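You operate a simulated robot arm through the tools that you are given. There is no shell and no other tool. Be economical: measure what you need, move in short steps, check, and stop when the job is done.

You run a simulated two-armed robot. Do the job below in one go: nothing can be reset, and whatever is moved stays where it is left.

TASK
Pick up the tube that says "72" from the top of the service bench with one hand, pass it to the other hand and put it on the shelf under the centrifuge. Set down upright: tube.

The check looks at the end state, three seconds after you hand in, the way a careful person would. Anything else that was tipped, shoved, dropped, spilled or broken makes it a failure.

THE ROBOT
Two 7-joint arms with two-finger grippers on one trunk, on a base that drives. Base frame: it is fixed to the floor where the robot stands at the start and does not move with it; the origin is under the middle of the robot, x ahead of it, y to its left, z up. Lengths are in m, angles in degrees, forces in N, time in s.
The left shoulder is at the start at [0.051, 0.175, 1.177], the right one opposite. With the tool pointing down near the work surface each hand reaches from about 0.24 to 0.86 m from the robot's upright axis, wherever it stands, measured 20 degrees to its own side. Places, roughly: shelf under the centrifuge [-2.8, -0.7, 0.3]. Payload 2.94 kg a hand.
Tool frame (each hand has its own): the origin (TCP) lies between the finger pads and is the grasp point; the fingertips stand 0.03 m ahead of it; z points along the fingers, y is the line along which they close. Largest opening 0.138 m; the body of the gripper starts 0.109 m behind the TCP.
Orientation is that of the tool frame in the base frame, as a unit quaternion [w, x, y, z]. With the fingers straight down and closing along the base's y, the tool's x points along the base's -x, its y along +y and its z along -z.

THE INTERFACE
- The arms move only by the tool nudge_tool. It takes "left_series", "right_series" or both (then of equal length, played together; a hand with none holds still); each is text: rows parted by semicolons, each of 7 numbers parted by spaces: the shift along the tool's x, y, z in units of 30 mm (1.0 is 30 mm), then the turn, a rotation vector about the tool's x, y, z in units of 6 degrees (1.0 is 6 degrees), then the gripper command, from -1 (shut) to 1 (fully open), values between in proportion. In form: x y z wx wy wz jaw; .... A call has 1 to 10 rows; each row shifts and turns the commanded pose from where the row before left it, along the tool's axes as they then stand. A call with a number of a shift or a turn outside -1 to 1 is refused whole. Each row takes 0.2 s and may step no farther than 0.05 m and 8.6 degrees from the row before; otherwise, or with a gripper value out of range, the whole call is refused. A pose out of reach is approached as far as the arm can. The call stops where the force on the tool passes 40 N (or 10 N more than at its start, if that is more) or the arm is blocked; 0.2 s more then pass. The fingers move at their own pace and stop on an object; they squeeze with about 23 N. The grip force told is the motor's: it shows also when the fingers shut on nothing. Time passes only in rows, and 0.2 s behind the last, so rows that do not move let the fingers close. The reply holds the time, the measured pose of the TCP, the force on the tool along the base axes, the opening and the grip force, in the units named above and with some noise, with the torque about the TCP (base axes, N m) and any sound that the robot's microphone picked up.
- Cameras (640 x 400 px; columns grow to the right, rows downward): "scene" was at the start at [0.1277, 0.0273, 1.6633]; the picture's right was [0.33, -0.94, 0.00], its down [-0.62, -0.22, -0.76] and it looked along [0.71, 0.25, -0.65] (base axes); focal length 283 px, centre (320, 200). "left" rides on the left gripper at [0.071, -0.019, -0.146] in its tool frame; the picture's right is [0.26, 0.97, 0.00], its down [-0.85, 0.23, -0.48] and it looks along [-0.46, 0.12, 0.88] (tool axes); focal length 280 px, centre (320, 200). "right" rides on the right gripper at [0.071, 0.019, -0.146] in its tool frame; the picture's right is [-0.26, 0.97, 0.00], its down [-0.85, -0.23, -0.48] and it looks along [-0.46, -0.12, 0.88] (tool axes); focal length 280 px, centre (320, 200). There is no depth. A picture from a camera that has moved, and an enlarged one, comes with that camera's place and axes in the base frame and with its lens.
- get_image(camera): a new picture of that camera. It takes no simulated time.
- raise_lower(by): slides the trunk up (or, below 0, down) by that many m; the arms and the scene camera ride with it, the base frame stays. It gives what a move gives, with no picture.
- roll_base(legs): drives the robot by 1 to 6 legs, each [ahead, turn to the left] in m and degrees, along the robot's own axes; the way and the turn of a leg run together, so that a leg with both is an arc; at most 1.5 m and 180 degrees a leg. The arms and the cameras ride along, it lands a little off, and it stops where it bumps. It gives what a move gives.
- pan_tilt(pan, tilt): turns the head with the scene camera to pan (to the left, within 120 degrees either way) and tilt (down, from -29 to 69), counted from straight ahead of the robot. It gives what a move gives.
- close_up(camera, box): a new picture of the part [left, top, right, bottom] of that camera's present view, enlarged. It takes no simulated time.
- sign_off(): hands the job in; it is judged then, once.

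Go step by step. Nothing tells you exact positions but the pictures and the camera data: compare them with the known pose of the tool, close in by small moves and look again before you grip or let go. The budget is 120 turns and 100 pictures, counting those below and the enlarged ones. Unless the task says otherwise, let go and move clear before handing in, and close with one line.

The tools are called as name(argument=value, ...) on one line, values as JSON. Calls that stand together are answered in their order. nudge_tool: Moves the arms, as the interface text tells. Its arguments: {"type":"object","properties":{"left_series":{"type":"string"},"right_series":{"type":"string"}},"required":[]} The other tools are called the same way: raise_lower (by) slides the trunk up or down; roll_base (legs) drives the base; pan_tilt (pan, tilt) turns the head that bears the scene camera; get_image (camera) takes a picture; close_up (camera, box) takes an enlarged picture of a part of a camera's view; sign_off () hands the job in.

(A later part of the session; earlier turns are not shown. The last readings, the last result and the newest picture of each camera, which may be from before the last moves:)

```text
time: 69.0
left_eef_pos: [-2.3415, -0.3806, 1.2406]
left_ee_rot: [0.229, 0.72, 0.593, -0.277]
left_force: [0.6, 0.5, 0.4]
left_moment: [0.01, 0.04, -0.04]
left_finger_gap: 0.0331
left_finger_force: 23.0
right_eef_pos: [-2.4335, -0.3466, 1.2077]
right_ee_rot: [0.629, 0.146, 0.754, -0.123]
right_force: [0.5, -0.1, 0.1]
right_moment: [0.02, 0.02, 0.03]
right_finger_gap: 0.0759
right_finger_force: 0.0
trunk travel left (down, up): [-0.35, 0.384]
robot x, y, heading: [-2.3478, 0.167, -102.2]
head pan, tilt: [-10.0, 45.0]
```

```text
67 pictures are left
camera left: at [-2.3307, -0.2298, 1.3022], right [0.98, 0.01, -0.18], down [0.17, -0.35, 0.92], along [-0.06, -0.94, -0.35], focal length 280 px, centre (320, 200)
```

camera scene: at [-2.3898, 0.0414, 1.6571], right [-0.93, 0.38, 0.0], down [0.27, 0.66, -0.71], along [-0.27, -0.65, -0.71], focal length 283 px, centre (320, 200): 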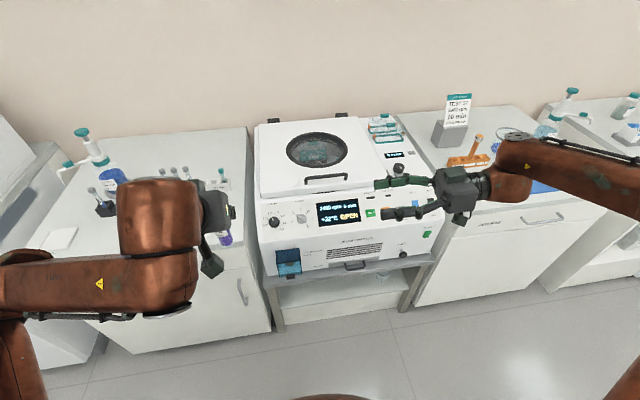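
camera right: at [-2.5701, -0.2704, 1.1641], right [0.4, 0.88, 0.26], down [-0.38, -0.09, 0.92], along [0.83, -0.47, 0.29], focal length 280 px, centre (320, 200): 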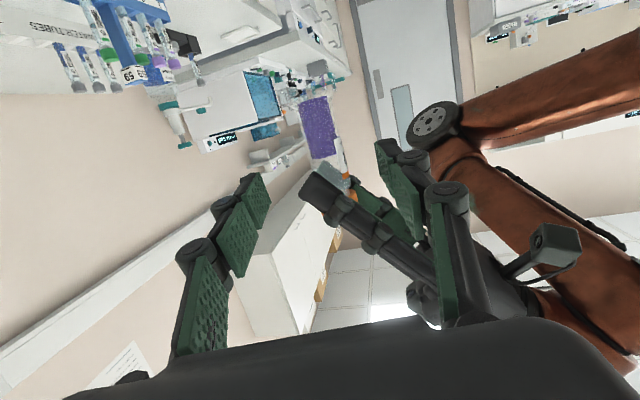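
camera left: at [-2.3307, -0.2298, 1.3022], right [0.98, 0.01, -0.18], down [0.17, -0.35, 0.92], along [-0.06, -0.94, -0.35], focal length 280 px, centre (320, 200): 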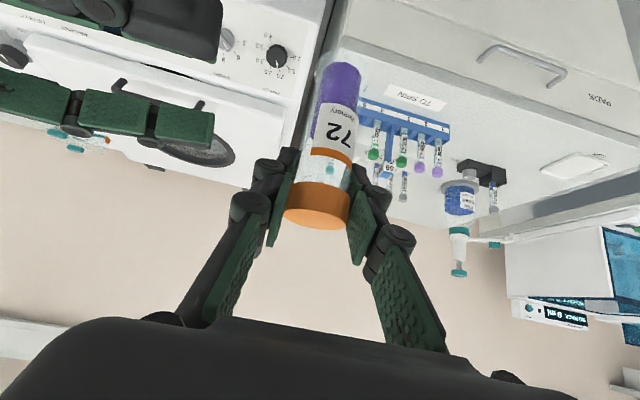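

The alignment is good. I'll drop the right hand a little so its fingers pass under the left fingertips, advance 60 mm, and look again.

nudge_tool(right_series="0.26 0.157 0 0 0 0 0.1;0 0 0.5 0 0 0 0.1;0 0 0.5 0 0 0 0.1;0 0 0.5 0 0 0 0.1;0 0 0.5 0 0 0 0.1")

get_image(camera="right")

get_image(camera="left")

```text
time: 70.2
left_eef_pos: [-2.3424, -0.3813, 1.2413]
left_ee_rot: [0.228, 0.721, 0.592, -0.278]
left_force: [-0.7, -0.3, -0.4]
left_moment: [-0.03, 0.02, 0.0]
left_finger_gap: 0.033
left_finger_force: 22.9
right_eef_pos: [-2.3997, -0.3489, 1.197]
right_ee_rot: [0.629, 0.145, 0.754, -0.122]
right_force: [-0.6, -0.2, -0.2]
right_moment: [0.01, -0.03, 0.01]
right_finger_gap: 0.0759
right_finger_force: 0.0
right hand out of reach, approached as far as the arm can: row 4, 5
trunk travel left (down, up): [-0.35, 0.384]
robot x, y, heading: [-2.3449, 0.165, -102.3]
head pan, tilt: [-10.0, 45.0]
```

```text
66 pictures are left
camera right: at [-2.5368, -0.2722, 1.1523], right [0.41, 0.88, 0.26], down [-0.38, -0.09, 0.92], along [0.83, -0.47, 0.29], focal length 280 px, centre (320, 200)
```

right: 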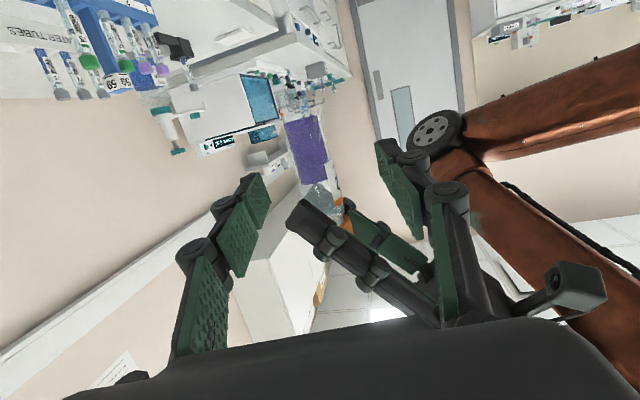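

```text
65 pictures are left
camera left: at [-2.3309, -0.2293, 1.3025], right [0.98, 0.01, -0.18], down [0.17, -0.35, 0.92], along [-0.06, -0.94, -0.34], focal length 280 px, centre (320, 200)
```

left: 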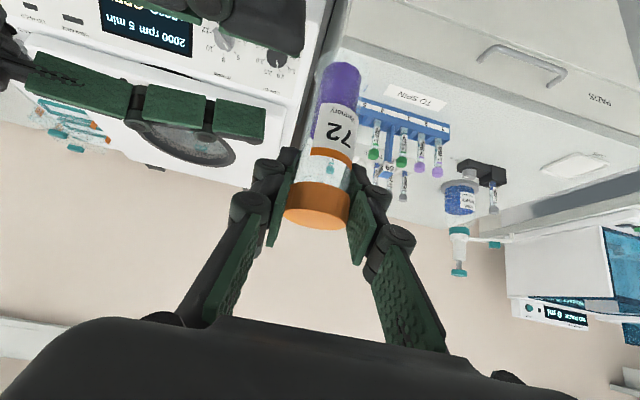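

The right arm is at its reach limit in that posture, so I'll bring the tube to it: the left hand goes up 15 mm, then steps toward the right fingers.

nudge_tool(left_series="-0.167 0.04 -0.52 0 0 0 -1;0.076 -0.535 -0.068 0 0 0 -1;0.076 -0.535 -0.068 0 0 0 -1")

get_image(camera="left")

get_image(camera="right")

```text
time: 71.0
left_eef_pos: [-2.369, -0.3593, 1.2554]
left_ee_rot: [0.229, 0.72, 0.594, -0.277]
left_force: [-0.2, 0.2, -0.4]
left_moment: [0.0, 0.0, 0.0]
left_finger_gap: 0.0332
left_finger_force: 23.1
right_eef_pos: [-2.4004, -0.348, 1.1971]
right_ee_rot: [0.628, 0.145, 0.755, -0.122]
right_force: [-0.6, 0.1, 0.4]
right_moment: [-0.02, 0.04, 0.0]
right_finger_gap: 0.076
right_finger_force: 0.1
trunk travel left (down, up): [-0.35, 0.384]
robot x, y, heading: [-2.3471, 0.1635, -102.0]
head pan, tilt: [-10.0, 45.0]
```

```text
64 pictures are left
camera left: at [-2.3596, -0.2095, 1.3171], right [0.98, 0.01, -0.18], down [0.17, -0.35, 0.92], along [-0.06, -0.94, -0.34], focal length 280 px, centre (320, 200)
```

left: 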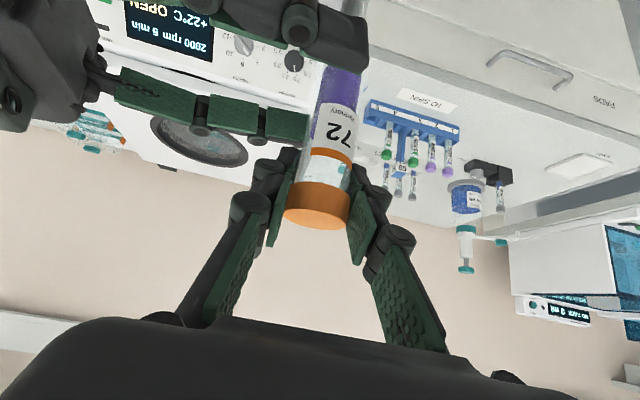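

```text
63 pictures are left
camera right: at [-2.537, -0.2717, 1.1524], right [0.4, 0.88, 0.26], down [-0.38, -0.09, 0.92], along [0.83, -0.47, 0.29], focal length 280 px, centre (320, 200)
```

right: 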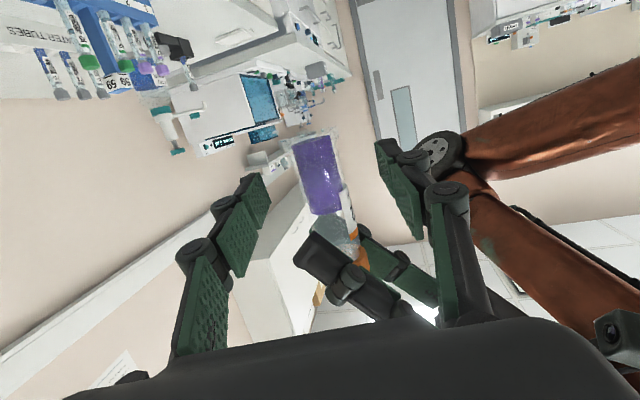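

The tube body sits right on the right gripper's line with clearance below the left fingers. I'll move the remaining 33 mm.

nudge_tool(left_series="0.05 -0.5 -0.045 0 0 0 -1;0.05 -0.52 -0.045 0 0 0 -1")

get_image(camera="right")

get_image(camera="left")

```text
time: 71.7
left_eef_pos: [-2.3968, -0.3516, 1.2577]
left_ee_rot: [0.228, 0.721, 0.593, -0.277]
left_force: [0.8, -0.4, 0.3]
left_moment: [-0.01, 0.0, -0.01]
left_finger_gap: 0.0333
left_finger_force: 23.1
right_eef_pos: [-2.3989, -0.3481, 1.1959]
right_ee_rot: [0.629, 0.146, 0.754, -0.122]
right_force: [0.6, -0.1, -0.8]
right_moment: [0.04, -0.01, -0.01]
right_finger_gap: 0.0761
right_finger_force: 0.0
trunk travel left (down, up): [-0.35, 0.384]
robot x, y, heading: [-2.3519, 0.163, -102.0]
head pan, tilt: [-10.0, 45.0]
```

```text
62 pictures are left
camera right: at [-2.537, -0.272, 1.1522], right [0.4, 0.88, 0.26], down [-0.38, -0.09, 0.92], along [0.83, -0.47, 0.29], focal length 280 px, centre (320, 200)
```

right: 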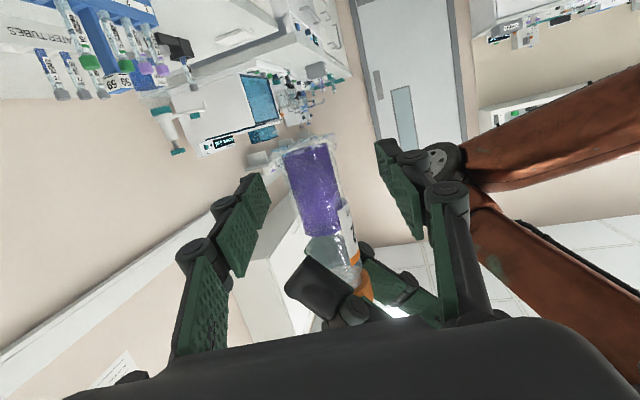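

```text
61 pictures are left
camera left: at [-2.3875, -0.2005, 1.3185], right [0.98, 0.01, -0.18], down [0.17, -0.35, 0.92], along [-0.06, -0.94, -0.34], focal length 280 px, centre (320, 200)
```

left: 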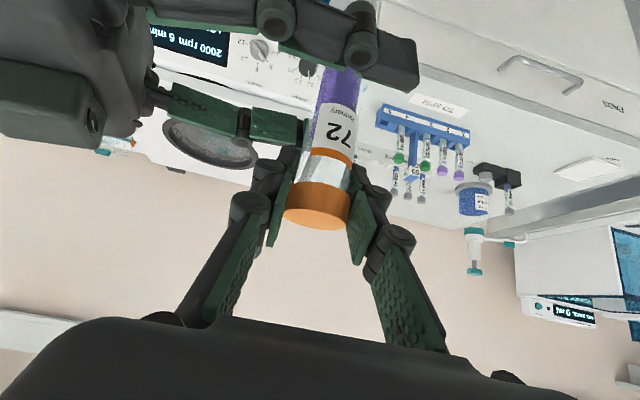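

The tube is centred between the right fingers, so I close the right hand on its body.

nudge_tool(right_series="0 0 0 0 0 0 -0.2;0 0 0 0 0 0 -0.5;0 0 0 0 0 0 -0.8;0 0 0 0 0 0 -1;0 0 0 0 0 0 -1;0 0 0 0 0 0 -1")

get_image(camera="right")

```text
time: 73.0
left_eef_pos: [-2.398, -0.3508, 1.2568]
left_ee_rot: [0.228, 0.721, 0.593, -0.277]
left_force: [2.4, 14.9, -0.1]
left_moment: [0.23, -0.04, 0.01]
left_finger_gap: 0.0333
left_finger_force: 23.5
right_eef_pos: [-2.4004, -0.3499, 1.1956]
right_ee_rot: [0.629, 0.147, 0.754, -0.123]
right_force: [-2.4, -15.2, 0.5]
right_moment: [0.67, -0.1, -0.03]
right_finger_gap: 0.0294
right_finger_force: 22.7
trunk travel left (down, up): [-0.35, 0.384]
robot x, y, heading: [-2.3525, 0.1684, -102.0]
head pan, tilt: [-10.0, 45.0]
```

```text
60 pictures are left
camera right: at [-2.5374, -0.2727, 1.1522], right [0.41, 0.88, 0.26], down [-0.38, -0.09, 0.92], along [0.83, -0.47, 0.29], focal length 280 px, centre (320, 200)
```

right: 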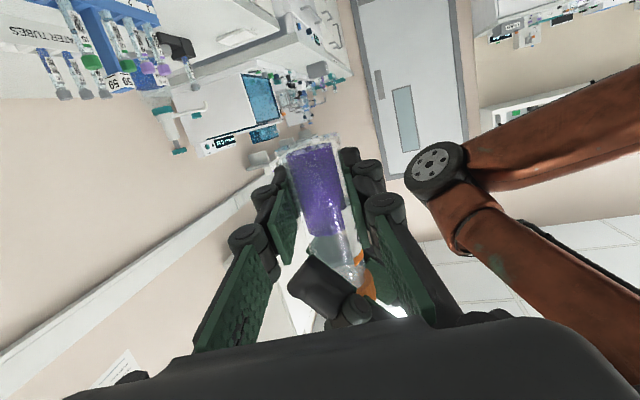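

Both hands hold the tube with about 15 N of side load between them. I'll relieve it with a small left-hand shift before letting go.

nudge_tool(left_series="0.073 0 -0.066 0 0 0 -1;0 0 0 0 0 0 -1")

```text
time: 73.7
left_eef_pos: [-2.3977, -0.3492, 1.257]
left_ee_rot: [0.229, 0.72, 0.594, -0.277]
left_force: [4.3, 6.7, 0.5]
left_moment: [0.05, 0.0, -0.04]
left_finger_gap: 0.033
left_finger_force: 22.8
right_eef_pos: [-2.3993, -0.3477, 1.1974]
right_ee_rot: [0.629, 0.146, 0.754, -0.123]
right_force: [-5.4, -7.7, -0.3]
right_moment: [0.42, -0.32, 0.01]
right_finger_gap: 0.0292
right_finger_force: 22.3
trunk travel left (down, up): [-0.35, 0.384]
robot x, y, heading: [-2.3496, 0.1622, -102.0]
head pan, tilt: [-10.0, 45.0]
```

nudge_tool(left_series="0.06 0.08 -0.055 0 0 0 -1;0 0 0 0 0 0 -1")

```text
time: 74.2
left_eef_pos: [-2.3954, -0.3472, 1.2578]
left_ee_rot: [0.228, 0.72, 0.593, -0.278]
left_force: [-3.3, -5.9, -0.5]
left_moment: [-0.28, 0.05, -0.02]
left_finger_gap: 0.0332
left_finger_force: 22.6
right_eef_pos: [-2.3976, -0.3476, 1.1962]
right_ee_rot: [0.629, 0.144, 0.754, -0.121]
right_force: [4.4, 5.8, -0.8]
right_moment: [-0.08, 0.19, -0.01]
right_finger_gap: 0.0293
right_finger_force: 22.8
trunk travel left (down, up): [-0.35, 0.384]
robot x, y, heading: [-2.351, 0.166, -102.1]
head pan, tilt: [-10.0, 45.0]
```

Nearly balanced. I'll back the left hand off by half that step, then open its fingers only to just clear the cap.

nudge_tool(left_series="-0.03 -0.04 0.027 0 0 0 -1;0 0 0 0 0 0 -1;0 0 0 0 0 0 -0.4;0 0 0 0 0 0 -0.2;0 0 0 0 0 0 -0.1;0 0 0 0 0 0 0;0 0 0 0 0 0 0", right_series="0 0 0 0 0 0 -1;0 0 0 0 0 0 -1;0 0 0 0 0 0 -1;0 0 0 0 0 0 -1;0 0 0 0 0 0 -1;0 0 0 0 0 0 -1;0 0 0 0 0 0 -1")

get_image(camera="left")

```text
time: 75.8
left_eef_pos: [-2.3965, -0.348, 1.2572]
left_ee_rot: [0.228, 0.721, 0.593, -0.277]
left_force: [0.4, 0.3, -0.3]
left_moment: [0.01, -0.01, 0.01]
left_finger_gap: 0.069
left_finger_force: 0.0
right_eef_pos: [-2.4006, -0.3487, 1.1977]
right_ee_rot: [0.629, 0.146, 0.754, -0.122]
right_force: [0.1, -0.3, 0.0]
right_moment: [0.0, 0.01, -0.01]
right_finger_gap: 0.0292
right_finger_force: 23.0
trunk travel left (down, up): [-0.35, 0.384]
robot x, y, heading: [-2.3479, 0.1652, -102.1]
head pan, tilt: [-10.0, 45.0]
```

```text
59 pictures are left
camera left: at [-2.3856, -0.197, 1.318], right [0.98, 0.01, -0.18], down [0.17, -0.35, 0.92], along [-0.06, -0.94, -0.34], focal length 280 px, centre (320, 200)
```

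left: 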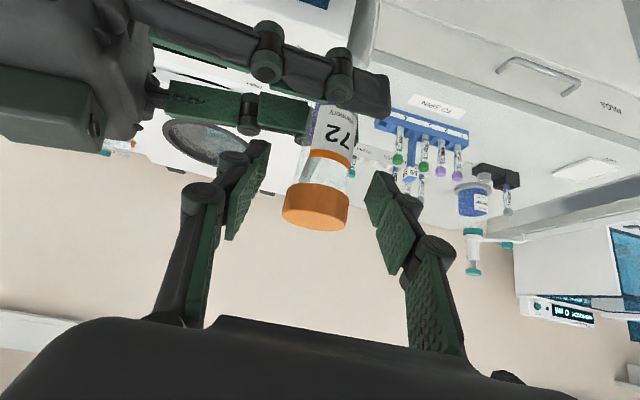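

The right hand holds the tube alone. I retract the left hand back along its axis and then off to the left.

nudge_tool(left_series="0 0 -0.6 0 0 0 0;0 0 -0.9 0 0 0 0;0 0 -0.9 0 0 0 0;0 0 -0.9 0 0 0 0;0 0.8 -0.4 0 0 0 0;0 1 0 0 0 0 0;0 1 0 0 0 0 0;0 1 0 0 0 0 0;0 1 0 0 0 0 0;0 1 0 0 0 0 0")

get_image(camera="left")

get_image(camera="scene")

```text
time: 78.0
left_eef_pos: [-2.2076, -0.3083, 1.3387]
left_ee_rot: [0.228, 0.721, 0.593, -0.278]
left_force: [-0.3, -0.5, -0.6]
left_moment: [-0.04, 0.03, -0.01]
left_finger_gap: 0.0689
left_finger_force: 0.1
right_eef_pos: [-2.3976, -0.3488, 1.1968]
right_ee_rot: [0.628, 0.146, 0.754, -0.123]
right_force: [-0.2, -0.2, -0.5]
right_moment: [0.0, 0.02, -0.01]
right_finger_gap: 0.0295
right_finger_force: 23.6
trunk travel left (down, up): [-0.35, 0.384]
robot x, y, heading: [-2.3487, 0.1618, -102.0]
head pan, tilt: [-10.0, 45.0]
```

```text
58 pictures are left
camera left: at [-2.1967, -0.1571, 1.3993], right [0.98, 0.0, -0.18], down [0.17, -0.35, 0.92], along [-0.06, -0.94, -0.34], focal length 280 px, centre (320, 200)
```

left: 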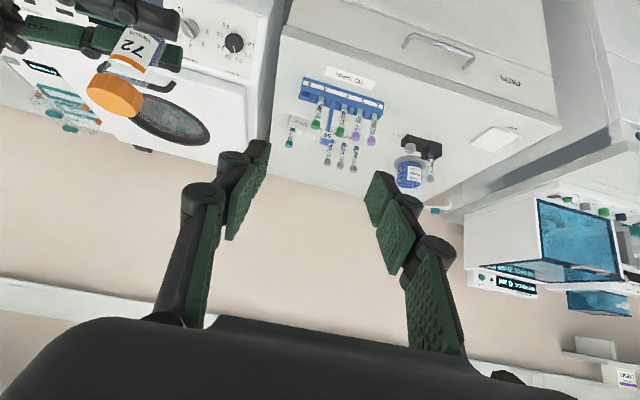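

```text
57 pictures are left
camera scene: at [-2.3877, 0.0424, 1.6573], right [-0.93, 0.38, 0.0], down [0.27, 0.66, -0.71], along [-0.27, -0.65, -0.71], focal length 283 px, centre (320, 200)
```

scene: 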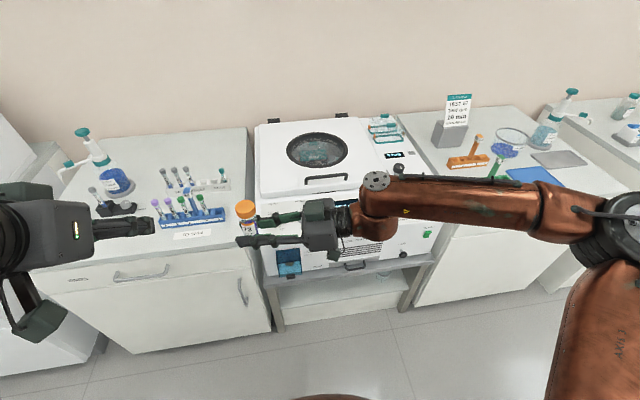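

The tube is held upright in the right hand. Now I yaw the right tool back to pointing forward, about the vertical, so the tube stays upright.

nudge_tool(right_series="0 0 0 0.985 0 0.18 -1;0 0 0 0.985 0 0.18 -1;0 0 0 0.985 0 0.18 -1;0 0 0 0.985 0 0.18 -1;0 0 0 0.985 0 0.18 -1;0 0 0 0.985 0 0.18 -1;0 0 0 0.985 0 0.18 -1;0 0 0 0.985 0 0.18 -1;0 0 0 0.985 0 0.18 -1;0 0 0 0.985 0 0.18 -1")

get_image(camera="scene")

```text
time: 80.2
left_eef_pos: [-2.2097, -0.3079, 1.3393]
left_ee_rot: [0.227, 0.721, 0.592, -0.278]
left_force: [0.0, -0.8, 0.5]
left_moment: [0.01, -0.05, -0.01]
left_finger_gap: 0.0694
left_finger_force: 0.0
right_eef_pos: [-2.4693, -0.3221, 1.2354]
right_ee_rot: [0.516, 0.456, 0.617, -0.382]
right_force: [-0.6, 0.1, 0.5]
right_moment: [0.0, 0.01, -0.02]
right_finger_gap: 0.0292
right_finger_force: 23.2
right hand out of reach, approached as far as the arm can: row 5, 6, 7, 8, 9, 10
trunk travel left (down, up): [-0.35, 0.384]
robot x, y, heading: [-2.3489, 0.1655, -102.2]
head pan, tilt: [-10.0, 45.0]
```

```text
56 pictures are left
camera scene: at [-2.3902, 0.0429, 1.6573], right [-0.93, 0.38, 0.0], down [0.27, 0.66, -0.71], along [-0.27, -0.66, -0.71], focal length 283 px, centre (320, 200)
```

scene: 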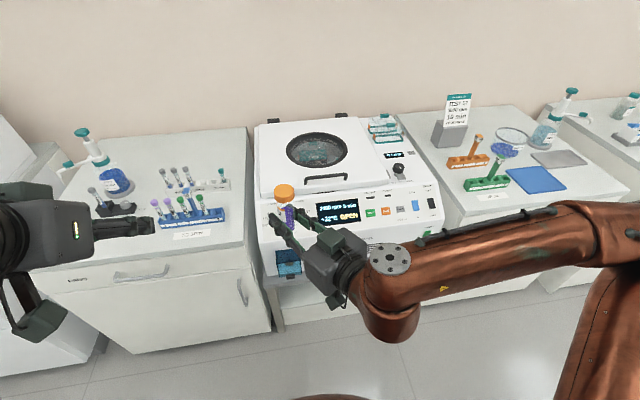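

The pose was close to the arm's inner limit, though the tube is still upright and about 30° of yaw remains. I'll slide the right hand to its own side before finishing the yaw.

nudge_tool(right_series="0 -0.5 -0.1 0 0 0 -1;0 -0.75 -0.1 0 0 0 -1;0 -0.75 -0.1 0 0 0 -1;0 -0.75 -0.1 0 0 0 -1;0 -0.75 -0.1 0 0 0 -1;0 -0.75 -0.1 0 0 0 -1;0 -0.75 -0.1 0 0 0 -1;0 -0.75 -0.1 0 0 0 -1")

```text
time: 82.0
left_eef_pos: [-2.2098, -0.308, 1.3384]
left_ee_rot: [0.228, 0.721, 0.593, -0.277]
left_force: [-0.2, -0.8, 0.1]
left_moment: [-0.02, -0.04, 0.04]
left_finger_gap: 0.0689
left_finger_force: 0.0
right_eef_pos: [-2.6452, -0.3488, 1.2393]
right_ee_rot: [0.517, 0.456, 0.617, -0.381]
right_force: [-0.2, 0.3, 0.0]
right_moment: [-0.02, -0.03, 0.02]
right_finger_gap: 0.0295
right_finger_force: 23.3
trunk travel left (down, up): [-0.35, 0.384]
robot x, y, heading: [-2.3487, 0.1655, -102.3]
head pan, tilt: [-10.0, 45.0]
```

The tube is upright and the hand moves freely again. I'll finish the yaw (about 30°) and then lower the trunk.

nudge_tool(right_series="0 0 0 0.985 0 0.18 -1;0 0 0 0.985 0 0.18 -1;0 0 0 0.985 0 0.18 -1;0 0 0 0.985 0 0.18 -1;0 0 0 0.985 0 0.18 -1")

raise_lower(by=-0.34)

get_image(camera="scene")

get_image(camera="right")

```text
time: 83.2
left_eef_pos: [-2.2099, -0.3086, 1.3379]
left_ee_rot: [0.227, 0.721, 0.593, -0.277]
left_force: [-0.1, -0.6, -0.8]
left_moment: [0.02, -0.03, -0.04]
left_finger_gap: 0.0689
left_finger_force: 0.0
right_eef_pos: [-2.6423, -0.3506, 1.2393]
right_ee_rot: [0.399, 0.602, 0.477, -0.501]
right_force: [0.1, 0.3, -1.0]
right_moment: [0.0, -0.01, 0.01]
right_finger_gap: 0.0296
right_finger_force: 23.0
trunk travel left (down, up): [-0.35, 0.384]
robot x, y, heading: [-2.3503, 0.1653, -101.8]
head pan, tilt: [-10.0, 45.0]
```

```text
time: 86.6
left_eef_pos: [-2.2098, -0.3082, 0.9994]
left_ee_rot: [0.229, 0.72, 0.594, -0.278]
left_force: [0.7, 0.8, 0.4]
left_moment: [-0.02, -0.02, 0.03]
left_finger_gap: 0.0688
left_finger_force: 0.2
right_eef_pos: [-2.6562, -0.4162, 0.8034]
right_ee_rot: [0.347, 0.648, 0.515, -0.44]
right_force: [-0.8, 0.9, 0.3]
right_moment: [0.03, 0.01, -0.01]
right_finger_gap: 0.0294
right_finger_force: 22.7
trunk travel left (down, up): [-0.01, 0.724]
robot x, y, heading: [-2.3476, 0.162, -102.3]
head pan, tilt: [-10.0, 45.0]
```

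```text
55 pictures are left
camera scene: at [-2.4514, -0.2463, 1.2791], right [-0.93, 0.38, 0.0], down [0.27, 0.66, -0.71], along [-0.27, -0.66, -0.71], focal length 283 px, centre (320, 200)
```

scene: 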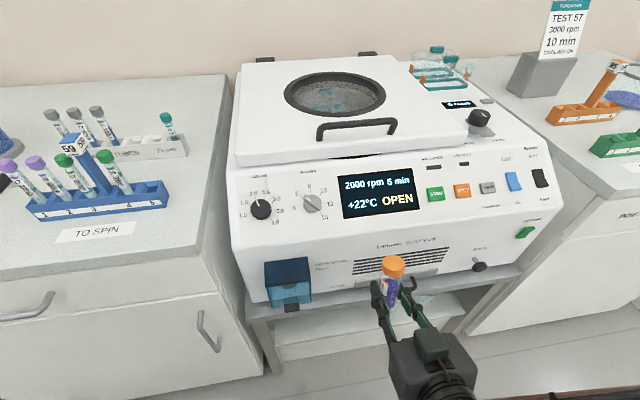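

```text
54 pictures are left
camera right: at [-2.6009, -0.2643, 0.7921], right [0.92, -0.31, 0.24], down [-0.19, 0.17, 0.97], along [-0.34, -0.93, 0.1], focal length 280 px, centre (320, 200)
```

right: 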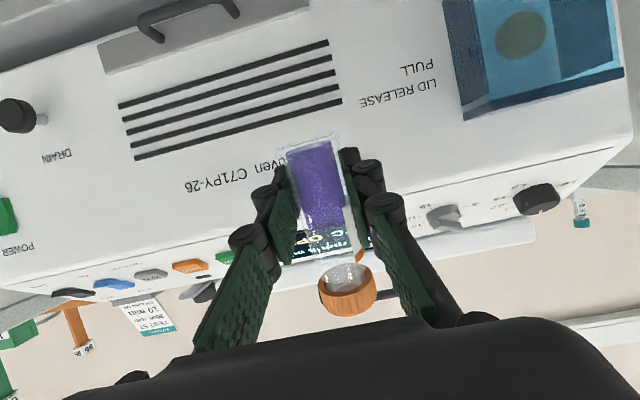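

Lowering made the torso lean forward, and the right tool pitched to 22°, so the tube leans about 11°. I'll back the hand off the centrifuge face, lower it in front of the niche, and then restore the pitch.

nudge_tool(right_series="0.37 0 -0.93 0 0 0 -1;0.37 0 -0.93 0 0 0 -1;0.927 0 0.37 0 0 0 -1;0.927 0 0.37 0 0 0 -1;0.927 0 0.37 0 0 0 -1;0.927 0 0.37 0 0 0 -1;0.927 0 0.37 0 0 0 -1;0.927 0 0.37 0 0 0 -1")

get_image(camera="scene")

```text
time: 88.4
left_eef_pos: [-2.2121, -0.3105, 0.9989]
left_ee_rot: [0.228, 0.721, 0.593, -0.277]
left_force: [0.1, -0.6, 0.4]
left_moment: [0.02, -0.01, 0.0]
left_finger_gap: 0.069
left_finger_force: 0.0
right_eef_pos: [-2.6594, -0.4387, 0.6839]
right_ee_rot: [0.346, 0.65, 0.515, -0.438]
right_force: [0.4, -0.6, -0.3]
right_moment: [-0.01, 0.0, -0.01]
right_finger_gap: 0.0293
right_finger_force: 23.3
right hand out of reach, approached as far as the arm can: row 1, 2, 3, 4, 5, 6, 7, 8
trunk travel left (down, up): [-0.01, 0.724]
robot x, y, heading: [-2.3497, 0.1634, -101.9]
head pan, tilt: [-10.0, 45.0]
```

```text
53 pictures are left
camera scene: at [-2.4525, -0.2487, 1.2782], right [-0.93, 0.38, 0.0], down [0.27, 0.66, -0.71], along [-0.27, -0.65, -0.71], focal length 283 px, centre (320, 200)
```

scene: 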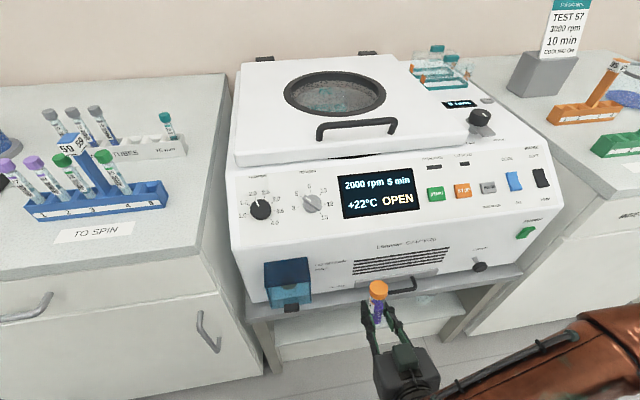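

The arm is too folded this close in. I need to back the base up, so I'll check the space behind me first.

pan_tilt(pan=-120, tilt=50)

get_image(camera="scene")

pan_tilt(pan=120, tilt=50)

get_image(camera="scene")

```text
time: 90.3
left_eef_pos: [-2.2107, -0.3088, 0.9995]
left_ee_rot: [0.228, 0.721, 0.593, -0.278]
left_force: [-0.2, 0.0, 0.1]
left_moment: [-0.01, 0.01, -0.01]
left_finger_gap: 0.069
left_finger_force: 0.0
right_eef_pos: [-2.6595, -0.4357, 0.6857]
right_ee_rot: [0.347, 0.649, 0.515, -0.439]
right_force: [-0.3, -0.9, -1.5]
right_moment: [0.03, 0.0, -0.02]
right_finger_gap: 0.0292
right_finger_force: 23.3
trunk travel left (down, up): [-0.01, 0.724]
robot x, y, heading: [-2.3459, 0.1663, -101.9]
head pan, tilt: [-120.0, 50.0]
```

```text
52 pictures are left
camera scene: at [-2.4781, -0.12, 1.2719], right [0.67, 0.74, 0.0], down [0.57, -0.51, -0.64], along [-0.48, 0.43, -0.77], focal length 283 px, centre (320, 200)
```

scene: 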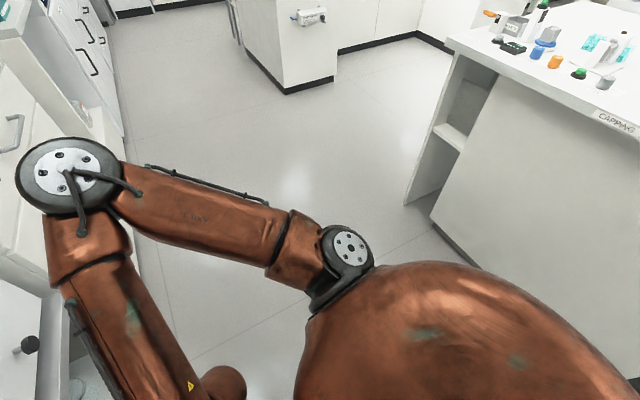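

```text
time: 93.7
left_eef_pos: [-2.211, -0.3085, 0.9988]
left_ee_rot: [0.228, 0.721, 0.592, -0.277]
left_force: [-0.8, -0.4, 0.0]
left_moment: [0.0, -0.02, 0.02]
left_finger_gap: 0.0691
left_finger_force: 0.1
right_eef_pos: [-2.6589, -0.4373, 0.6843]
right_ee_rot: [0.347, 0.648, 0.516, -0.439]
right_force: [0.7, -0.2, -0.8]
right_moment: [0.0, 0.02, -0.01]
right_finger_gap: 0.0291
right_finger_force: 22.8
trunk travel left (down, up): [-0.01, 0.724]
robot x, y, heading: [-2.3512, 0.1677, -101.8]
head pan, tilt: [120.0, 50.0]
```

```text
51 pictures are left
camera scene: at [-2.3477, -0.148, 1.2719], right [0.31, -0.95, 0.0], down [-0.73, -0.23, -0.64], along [0.61, 0.2, -0.77], focal length 283 px, centre (320, 200)
```

scene: 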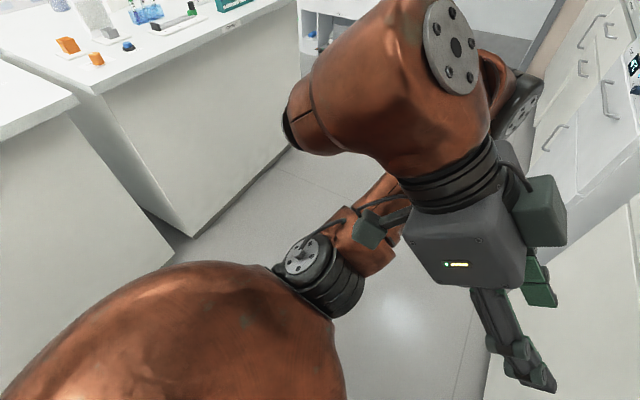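

The island is about 0.6 m behind the robot's axis, so a short reverse of 0.15 m is fine and moves both hands away from the centrifuge.

roll_base(legs=[[-0.15, 0]])

pan_tilt(pan=-20, tilt=50)

get_image(camera="scene")

```text
time: 94.9
left_eef_pos: [-2.1736, -0.0951, 1.0197]
left_ee_rot: [0.238, 0.708, 0.57, -0.343]
left_force: [0.3, -3.1, 1.7]
left_moment: [0.25, -0.05, -0.04]
left_finger_gap: 0.0691
left_finger_force: 0.2
right_eef_pos: [-2.6576, -0.3175, 0.7783]
right_ee_rot: [0.379, 0.65, 0.404, -0.52]
right_force: [0.6, -1.3, -2.6]
right_moment: [-0.22, 0.14, -0.09]
right_finger_gap: 0.0295
right_finger_force: 22.6
trunk travel left (down, up): [-0.01, 0.724]
robot x, y, heading: [-2.3241, 0.2732, -102.1]
head pan, tilt: [120.0, 50.0]
stopped in leg 1: the robot was blocked; the commanded pose is now the measured one
```

```text
time: 97.1
left_eef_pos: [-2.1738, -0.1063, 1.0179]
left_ee_rot: [0.239, 0.707, 0.575, -0.335]
left_force: [-0.4, 0.2, 0.3]
left_moment: [-0.02, -0.02, -0.01]
left_finger_gap: 0.0689
left_finger_force: 0.0
right_eef_pos: [-2.6551, -0.3191, 0.7703]
right_ee_rot: [0.377, 0.65, 0.415, -0.513]
right_force: [0.5, 0.4, -0.6]
right_moment: [-0.01, -0.02, -0.05]
right_finger_gap: 0.0295
right_finger_force: 22.5
trunk travel left (down, up): [-0.01, 0.724]
robot x, y, heading: [-2.3228, 0.276, -102.2]
head pan, tilt: [-20.0, 50.0]
```

```text
50 pictures are left
camera scene: at [-2.4377, -0.1277, 1.2718], right [-0.85, 0.53, 0.0], down [0.41, 0.65, -0.64], along [-0.34, -0.54, -0.77], focal length 283 px, centre (320, 200)
```

scene: 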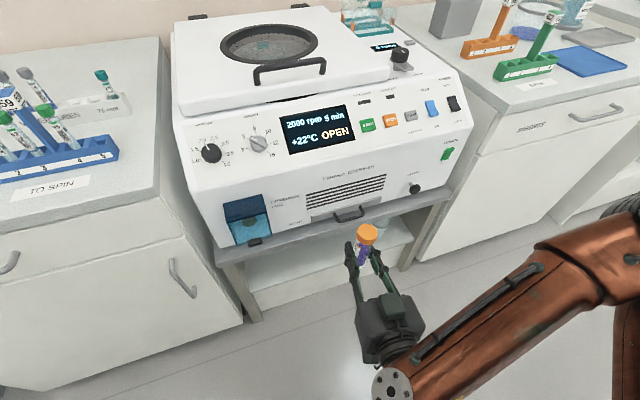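

Blocked after 0.11 m (something on my back side meets the island), but the right hand has more room now. I'll level the roll, square the yaw to the niche, and lower in front of it.

nudge_tool(right_series="0 0 0 0 0 -0.62 -1;0 0 0 -0.58 0 -0.11 -1;0 0 0 -0.58 0 -0.11 -1;0.98 0 0.19 0 0 0 -1;0.98 0 0.19 0 0 0 -1;0.98 0 0.19 0 0 0 -1;0.98 0 0.19 0 0 0 -1;0.98 0 0.19 0 0 0 -1;0.98 0 0.19 0 0 0 -1")

get_image(camera="scene")

```text
time: 99.1
left_eef_pos: [-2.1744, -0.1052, 1.0176]
left_ee_rot: [0.239, 0.707, 0.575, -0.335]
left_force: [0.6, 0.8, 0.3]
left_moment: [0.01, 0.03, 0.03]
left_finger_gap: 0.0691
left_finger_force: 0.1
right_eef_pos: [-2.6564, -0.3199, 0.7697]
right_ee_rot: [0.377, 0.65, 0.415, -0.513]
right_force: [-0.3, 1.0, -0.6]
right_moment: [-0.01, 0.02, 0.0]
right_finger_gap: 0.0296
right_finger_force: 22.9
right hand out of reach, approached as far as the arm can: row 1, 2, 3, 4, 5, 6, 7, 8, 9
trunk travel left (down, up): [-0.01, 0.724]
robot x, y, heading: [-2.329, 0.2733, -102.0]
head pan, tilt: [-20.0, 50.0]
```

```text
49 pictures are left
camera scene: at [-2.4378, -0.1277, 1.2719], right [-0.85, 0.53, 0.0], down [0.41, 0.65, -0.64], along [-0.34, -0.54, -0.77], focal length 283 px, centre (320, 200)
```

scene: 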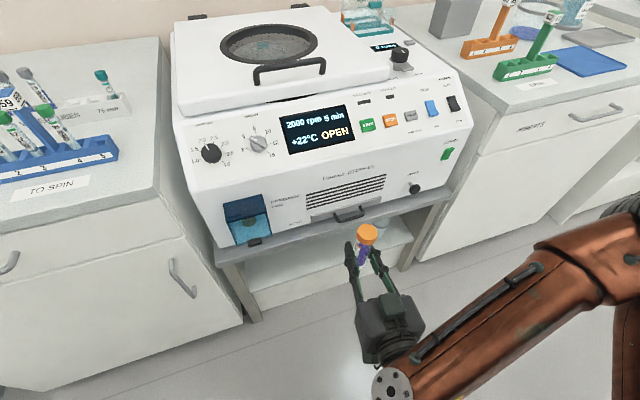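

The arm is at a joint limit with the torso leaning so far over. I'll ease forward 5 cm off the island, raise the trunk 0.17 m so the shoulders move back, and retry.

roll_base(legs=[[0.05, 0]])

raise_lower(by=0.17)

get_image(camera="scene")

```text
time: 100.0
left_eef_pos: [-2.1924, -0.1723, 1.004]
left_ee_rot: [0.212, 0.72, 0.586, -0.306]
left_force: [0.1, -0.8, -0.8]
left_moment: [-0.02, 0.02, 0.02]
left_finger_gap: 0.0688
left_finger_force: 0.2
right_eef_pos: [-2.6807, -0.3945, 0.7789]
right_ee_rot: [0.372, 0.663, 0.383, -0.525]
right_force: [-0.2, 1.1, -0.4]
right_moment: [0.06, -0.07, 0.01]
right_finger_gap: 0.0293
right_finger_force: 22.7
trunk travel left (down, up): [-0.01, 0.724]
robot x, y, heading: [-2.3312, 0.2214, -101.9]
head pan, tilt: [-20.0, 50.0]
```

```text
time: 102.0
left_eef_pos: [-2.1794, -0.1134, 1.1879]
left_ee_rot: [0.232, 0.709, 0.577, -0.332]
left_force: [0.4, -1.3, 0.3]
left_moment: [0.0, 0.01, 0.02]
left_finger_gap: 0.0691
left_finger_force: 0.1
right_eef_pos: [-2.6738, -0.3615, 0.9699]
right_ee_rot: [0.384, 0.652, 0.373, -0.536]
right_force: [0.4, -0.1, -0.4]
right_moment: [-0.01, 0.0, 0.01]
right_finger_gap: 0.0293
right_finger_force: 23.3
trunk travel left (down, up): [-0.18, 0.554]
robot x, y, heading: [-2.3395, 0.2266, -102.3]
head pan, tilt: [-20.0, 50.0]
```

```text
48 pictures are left
camera scene: at [-2.4121, -0.0064, 1.4726], right [-0.85, 0.53, 0.0], down [0.41, 0.65, -0.64], along [-0.34, -0.54, -0.77], focal length 283 px, centre (320, 200)
```

scene: 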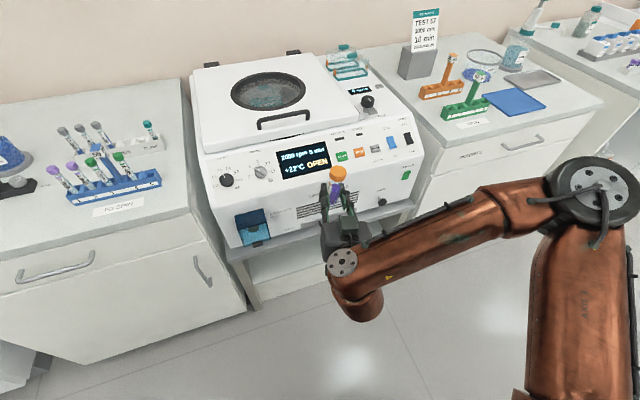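

The torso is more upright now. I'll try correcting the roll, pitch and yaw, then lower a little.

nudge_tool(right_series="0 0 0 0 0 -0.97 -1;0 0 0 0 0.5 0 -1;0 0 0 -0.8 0 -0.14 -1;0 0 0 -0.8 0 -0.14 -1;0.98 0 0.18 0 0 0 -1;0.98 0 0.18 0 0 0 -1")

```text
time: 103.4
left_eef_pos: [-2.1793, -0.1139, 1.189]
left_ee_rot: [0.234, 0.709, 0.577, -0.332]
left_force: [0.3, -0.5, 0.5]
left_moment: [0.04, -0.04, 0.02]
left_finger_gap: 0.0689
left_finger_force: 0.0
right_eef_pos: [-2.6753, -0.3601, 0.9094]
right_ee_rot: [0.391, 0.61, 0.467, -0.507]
right_force: [-0.3, -0.1, -0.9]
right_moment: [0.01, 0.01, 0.02]
right_finger_gap: 0.0289
right_finger_force: 23.1
trunk travel left (down, up): [-0.18, 0.554]
robot x, y, heading: [-2.3371, 0.2241, -102.2]
head pan, tilt: [-20.0, 50.0]
```

Tube upright again (pitch 10.4°, roll 0) and the yaw is squared to the niche. Now I go straight down in front of it.

nudge_tool(right_series="0.98 0 0.16 0 0 0 -1;0.98 0 0.16 0 0 0 -1;0.98 0 0.16 0 0 0 -1;0.98 0 0.16 0 0 0 -1;0.98 0 0.16 0 0 0 -1;0.98 0 0.16 0 0 0 -1;0.98 0 0.16 0 0 0 -1;0.98 0 0.16 0 0 0 -1")

get_image(camera="scene")

```text
time: 105.2
left_eef_pos: [-2.1786, -0.1132, 1.1888]
left_ee_rot: [0.233, 0.709, 0.577, -0.333]
left_force: [-0.2, 0.0, 0.8]
left_moment: [0.03, -0.02, 0.03]
left_finger_gap: 0.0692
left_finger_force: 0.1
right_eef_pos: [-2.6753, -0.3544, 0.8969]
right_ee_rot: [0.387, 0.613, 0.469, -0.505]
right_force: [0.7, -0.5, -0.9]
right_moment: [-0.04, -0.02, -0.01]
right_finger_gap: 0.0299
right_finger_force: 22.9
right hand out of reach, approached as far as the arm can: row 1, 2, 3, 4, 5, 6, 7, 8
trunk travel left (down, up): [-0.18, 0.554]
robot x, y, heading: [-2.3366, 0.2287, -102.2]
head pan, tilt: [-20.0, 50.0]
```

```text
47 pictures are left
camera scene: at [-2.4121, -0.0059, 1.4728], right [-0.85, 0.53, 0.0], down [0.41, 0.65, -0.64], along [-0.34, -0.54, -0.77], focal length 283 px, centre (320, 200)
```

scene: 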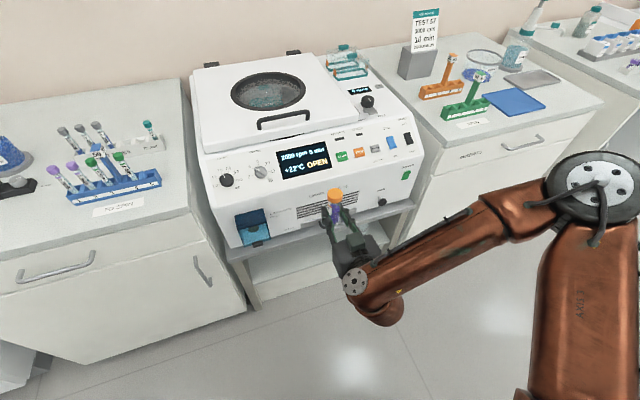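

The wrist limit is reached again with the forearm coming from the right. Yawing the tool left, more in line with the forearm, should free it, so I'll try an oblique approach.

nudge_tool(right_series="0 0 0 -0.98 0 -0.18 -1;0 0 0 -0.98 0 -0.18 -1;0 0 0 -0.98 0 -0.18 -1;0 0 0 -0.98 0 -0.18 -1;0 0 0 -0.98 0 -0.18 -1;0.98 0 0.18 0 0 0 -1;0.98 0 0.18 0 0 0 -1;0.98 0 0.18 0 0 0 -1;0.98 0 0.18 0 0 0 -1")

```text
time: 107.2
left_eef_pos: [-2.1797, -0.1139, 1.1907]
left_ee_rot: [0.233, 0.709, 0.577, -0.333]
left_force: [0.0, 0.3, 0.5]
left_moment: [-0.03, 0.0, -0.04]
left_finger_gap: 0.0691
left_finger_force: 0.1
right_eef_pos: [-2.6399, -0.3467, 0.9408]
right_ee_rot: [0.493, 0.5, 0.603, -0.378]
right_force: [-0.2, 0.3, -0.7]
right_moment: [0.01, -0.01, 0.02]
right_finger_gap: 0.0294
right_finger_force: 23.3
right hand out of reach, approached as far as the arm can: row 1, 2, 3, 4, 5, 6, 7, 8, 9
trunk travel left (down, up): [-0.18, 0.554]
robot x, y, heading: [-2.3383, 0.2264, -101.8]
head pan, tilt: [-20.0, 50.0]
```

That made it worse, so the limit is wrist bend with a near-level tool. I'll undo the yaw and, as a reach test, pitch the right tool to about 42° (the tube is capped and firmly held).

nudge_tool(right_series="0 0 0 0.98 0 0.18 -1;0 0 0 0.98 0 0.18 -1;0 0 0 0.98 0 0.18 -1;0 0 0 0.98 0 0.18 -1;0 0 0 0 1 0 -1;0 0 0 0 1 0 -1;0 0 0 0 1 0 -1;0 0 0 0 1 0 -1;0 0 0 0 1 0 -1")

nudge_tool(right_series="0.75 0 0.67 0 0 0 -1;0.75 0 0.67 0 0 0 -1;0.75 0 0.67 0 0 0 -1;0.75 0 0.67 0 0 0 -1;0.75 0 0.67 0 0 0 -1;0.75 0 0.67 0 0 0 -1;0.75 0 0.67 0 0 0 -1;0.75 0 0.67 0 0 0 -1")

get_image(camera="scene")

```text
time: 109.2
left_eef_pos: [-2.1792, -0.1128, 1.1897]
left_ee_rot: [0.233, 0.709, 0.577, -0.332]
left_force: [-0.4, 0.2, 0.2]
left_moment: [-0.04, 0.01, -0.02]
left_finger_gap: 0.0692
left_finger_force: 0.1
right_eef_pos: [-2.6415, -0.3469, 0.9402]
right_ee_rot: [0.26, 0.712, 0.578, -0.301]
right_force: [0.0, 0.2, -0.3]
right_moment: [0.01, -0.03, -0.01]
right_finger_gap: 0.0292
right_finger_force: 22.7
trunk travel left (down, up): [-0.18, 0.554]
robot x, y, heading: [-2.3362, 0.2249, -102.3]
head pan, tilt: [-20.0, 50.0]
```

```text
time: 111.0
left_eef_pos: [-2.1789, -0.1135, 1.1897]
left_ee_rot: [0.233, 0.709, 0.577, -0.332]
left_force: [-0.3, 0.7, -0.2]
left_moment: [-0.01, -0.01, 0.0]
left_finger_gap: 0.0693
left_finger_force: 0.1
right_eef_pos: [-2.6682, -0.3273, 0.7254]
right_ee_rot: [0.261, 0.712, 0.579, -0.3]
right_force: [0.3, -0.3, -1.0]
right_moment: [-0.03, -0.01, 0.03]
right_finger_gap: 0.0294
right_finger_force: 23.0
right hand out of reach, approached as far as the arm can: row 6, 7, 8
trunk travel left (down, up): [-0.18, 0.554]
robot x, y, heading: [-2.3393, 0.2229, -102.1]
head pan, tilt: [-20.0, 50.0]
```

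```text
46 pictures are left
camera scene: at [-2.4122, -0.0059, 1.4728], right [-0.85, 0.53, 0.0], down [0.41, 0.65, -0.64], along [-0.34, -0.54, -0.77], focal length 283 px, centre (320, 200)
```

scene: 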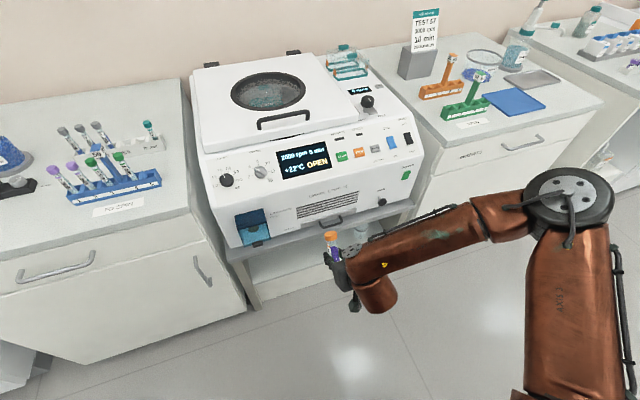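

At 43° pitch the arm got further down. The limit is arm folding, so extending forward and down along the tool axis (still about 0.1 m clear of the centrifuge) should unfold it.

nudge_tool(right_series="0 0 0.9 0 0 0 -1;0 0 0.9 0 0 0 -1;0 0 0.9 0 0 0 -1;0 0 0.9 0 0 0 -1")

nudge_tool(right_series="0.72 0 0.68 0 0 0 -1;0.72 0 0.68 0 0 0 -1;0.72 0 0.68 0 0 0 -1;0.72 0 0.68 0 0 0 -1")

get_image(camera="scene")

```text
time: 112.0
left_eef_pos: [-2.1785, -0.114, 1.1891]
left_ee_rot: [0.232, 0.709, 0.577, -0.332]
left_force: [0.6, 0.3, -0.8]
left_moment: [-0.01, 0.0, -0.01]
left_finger_gap: 0.069
left_finger_force: 0.0
right_eef_pos: [-2.7237, -0.3748, 0.7002]
right_ee_rot: [0.261, 0.712, 0.579, -0.301]
right_force: [0.2, -0.3, -0.8]
right_moment: [0.01, 0.01, -0.02]
right_finger_gap: 0.0294
right_finger_force: 22.6
right hand out of reach, approached as far as the arm can: row 1, 2, 3, 4
trunk travel left (down, up): [-0.18, 0.554]
robot x, y, heading: [-2.3358, 0.2261, -102.0]
head pan, tilt: [-20.0, 50.0]
```

```text
time: 113.0
left_eef_pos: [-2.1798, -0.1129, 1.1897]
left_ee_rot: [0.232, 0.709, 0.577, -0.332]
left_force: [0.9, -0.1, 0.1]
left_moment: [-0.02, -0.02, 0.01]
left_finger_gap: 0.0691
left_finger_force: 0.0
right_eef_pos: [-2.765, -0.339, 0.6524]
right_ee_rot: [0.26, 0.712, 0.578, -0.302]
right_force: [0.2, 1.2, 0.2]
right_moment: [-0.02, 0.02, 0.01]
right_finger_gap: 0.0295
right_finger_force: 22.6
right hand out of reach, approached as far as the arm can: row 1, 2, 3, 4
trunk travel left (down, up): [-0.18, 0.554]
robot x, y, heading: [-2.335, 0.2222, -102.1]
head pan, tilt: [-20.0, 50.0]
```

```text
45 pictures are left
camera scene: at [-2.4123, -0.0059, 1.4728], right [-0.85, 0.53, 0.0], down [0.41, 0.65, -0.64], along [-0.34, -0.54, -0.77], focal length 283 px, centre (320, 200)
```

scene: 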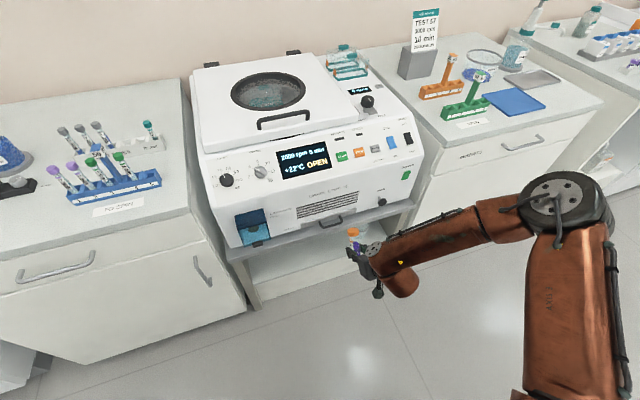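

The arm slides sideways instead of down: it is stuck in a folded posture near the body. I'll turn right 50° so the arm can stretch out and descend in open aisle space, then come back low.

roll_base(legs=[[0, -50]])

pan_tilt(pan=-15, tilt=45)

get_image(camera="scene")

```text
time: 115.7
left_eef_pos: [-2.5005, -0.1101, 1.1902]
left_ee_rot: [0.067, 0.888, 0.215, -0.4]
left_force: [0.2, -0.9, -0.7]
left_moment: [-0.02, -0.04, 0.01]
left_finger_gap: 0.069
left_finger_force: 0.1
right_eef_pos: [-3.0444, 0.2016, 0.6532]
right_ee_rot: [0.106, 0.892, 0.215, -0.384]
right_force: [0.8, 0.2, -0.6]
right_moment: [0.01, -0.04, 0.0]
right_finger_gap: 0.0294
right_finger_force: 23.4
trunk travel left (down, up): [-0.18, 0.554]
robot x, y, heading: [-2.3368, 0.2256, -153.2]
head pan, tilt: [-20.0, 50.0]
```

```text
time: 116.3
left_eef_pos: [-2.5002, -0.1097, 1.1892]
left_ee_rot: [0.067, 0.888, 0.215, -0.4]
left_force: [-0.1, -0.5, -0.7]
left_moment: [0.02, -0.03, 0.04]
left_finger_gap: 0.0689
left_finger_force: 0.1
right_eef_pos: [-3.0443, 0.2027, 0.6531]
right_ee_rot: [0.105, 0.891, 0.216, -0.385]
right_force: [0.5, -0.1, -0.3]
right_moment: [0.0, 0.02, -0.05]
right_finger_gap: 0.0297
right_finger_force: 23.0
trunk travel left (down, up): [-0.18, 0.554]
robot x, y, heading: [-2.3383, 0.2243, -153.1]
head pan, tilt: [-15.0, 45.0]
```

```text
44 pictures are left
camera scene: at [-2.5656, 0.131, 1.4797], right [-0.21, 0.98, 0.0], down [0.69, 0.15, -0.71], along [-0.69, -0.15, -0.71], focal length 283 px, centre (320, 200)
```

scene: 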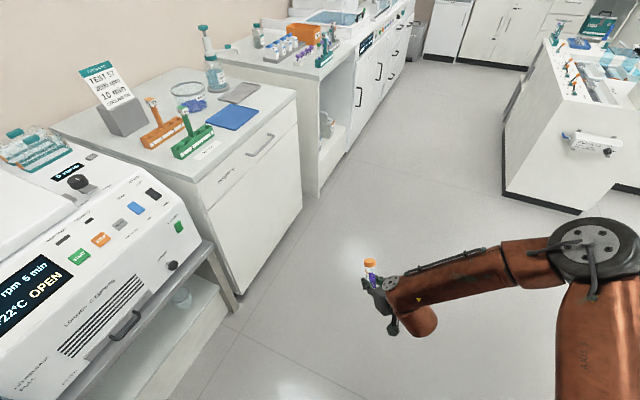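

Plenty of open floor here. I'll stretch the right arm forward 0.24 m, then go down.

nudge_tool(right_series="-0.71 0 0.76 0 0 0 -1;-0.71 0 0.76 0 0 0 -1;-0.71 0 0.76 0 0 0 -1;-0.71 0 0.76 0 0 0 -1;-0.71 0 0.76 0 0 0 -1;-0.71 0 0.76 0 0 0 -1;-0.71 0 0.76 0 0 0 -1;-0.71 0 0.76 0 0 0 -1")

nudge_tool(right_series="0.73 0 0.68 0 0 0 -1;0.73 0 0.68 0 0 0 -1;0.73 0 0.68 0 0 0 -1;0.73 0 0.68 0 0 0 -1;0.73 0 0.68 0 0 0 -1;0.73 0 0.68 0 0 0 -1;0.73 0 0.68 0 0 0 -1;0.73 0 0.68 0 0 0 -1")

get_image(camera="scene")

```text
time: 118.1
left_eef_pos: [-2.4994, -0.1093, 1.1879]
left_ee_rot: [0.065, 0.889, 0.214, -0.4]
left_force: [0.4, 0.3, -0.6]
left_moment: [-0.02, -0.03, -0.01]
left_finger_gap: 0.0689
left_finger_force: 0.2
right_eef_pos: [-3.2165, 0.1728, 0.7431]
right_ee_rot: [0.107, 0.891, 0.215, -0.384]
right_force: [-0.7, -0.3, -0.8]
right_moment: [0.0, -0.05, 0.03]
right_finger_gap: 0.0295
right_finger_force: 22.9
right hand out of reach, approached as far as the arm can: row 1, 2, 3, 4, 5, 6, 7, 8
trunk travel left (down, up): [-0.18, 0.554]
robot x, y, heading: [-2.3354, 0.2254, -153.1]
head pan, tilt: [-15.0, 45.0]
```

```text
time: 119.9
left_eef_pos: [-2.5004, -0.1099, 1.1899]
left_ee_rot: [0.066, 0.888, 0.215, -0.4]
left_force: [0.7, -0.7, -0.4]
left_moment: [-0.01, 0.0, 0.01]
left_finger_gap: 0.069
left_finger_force: 0.0
right_eef_pos: [-3.1502, 0.253, 0.6415]
right_ee_rot: [0.107, 0.891, 0.216, -0.384]
right_force: [-0.1, 0.4, -0.8]
right_moment: [-0.02, -0.03, 0.0]
right_finger_gap: 0.0293
right_finger_force: 23.6
right hand out of reach, approached as far as the arm can: row 1, 2, 3, 4, 5, 6, 7, 8
trunk travel left (down, up): [-0.18, 0.554]
robot x, y, heading: [-2.3373, 0.2235, -152.8]
head pan, tilt: [-15.0, 45.0]
```

```text
43 pictures are left
camera scene: at [-2.5657, 0.1309, 1.4797], right [-0.21, 0.98, 0.0], down [0.69, 0.15, -0.71], along [-0.69, -0.15, -0.71], focal length 283 px, centre (320, 200)
```

scene: 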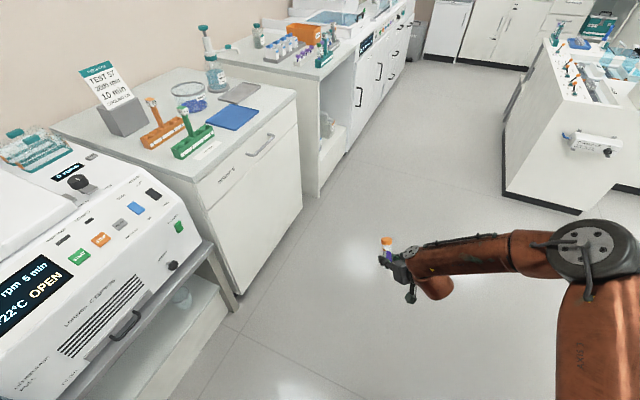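

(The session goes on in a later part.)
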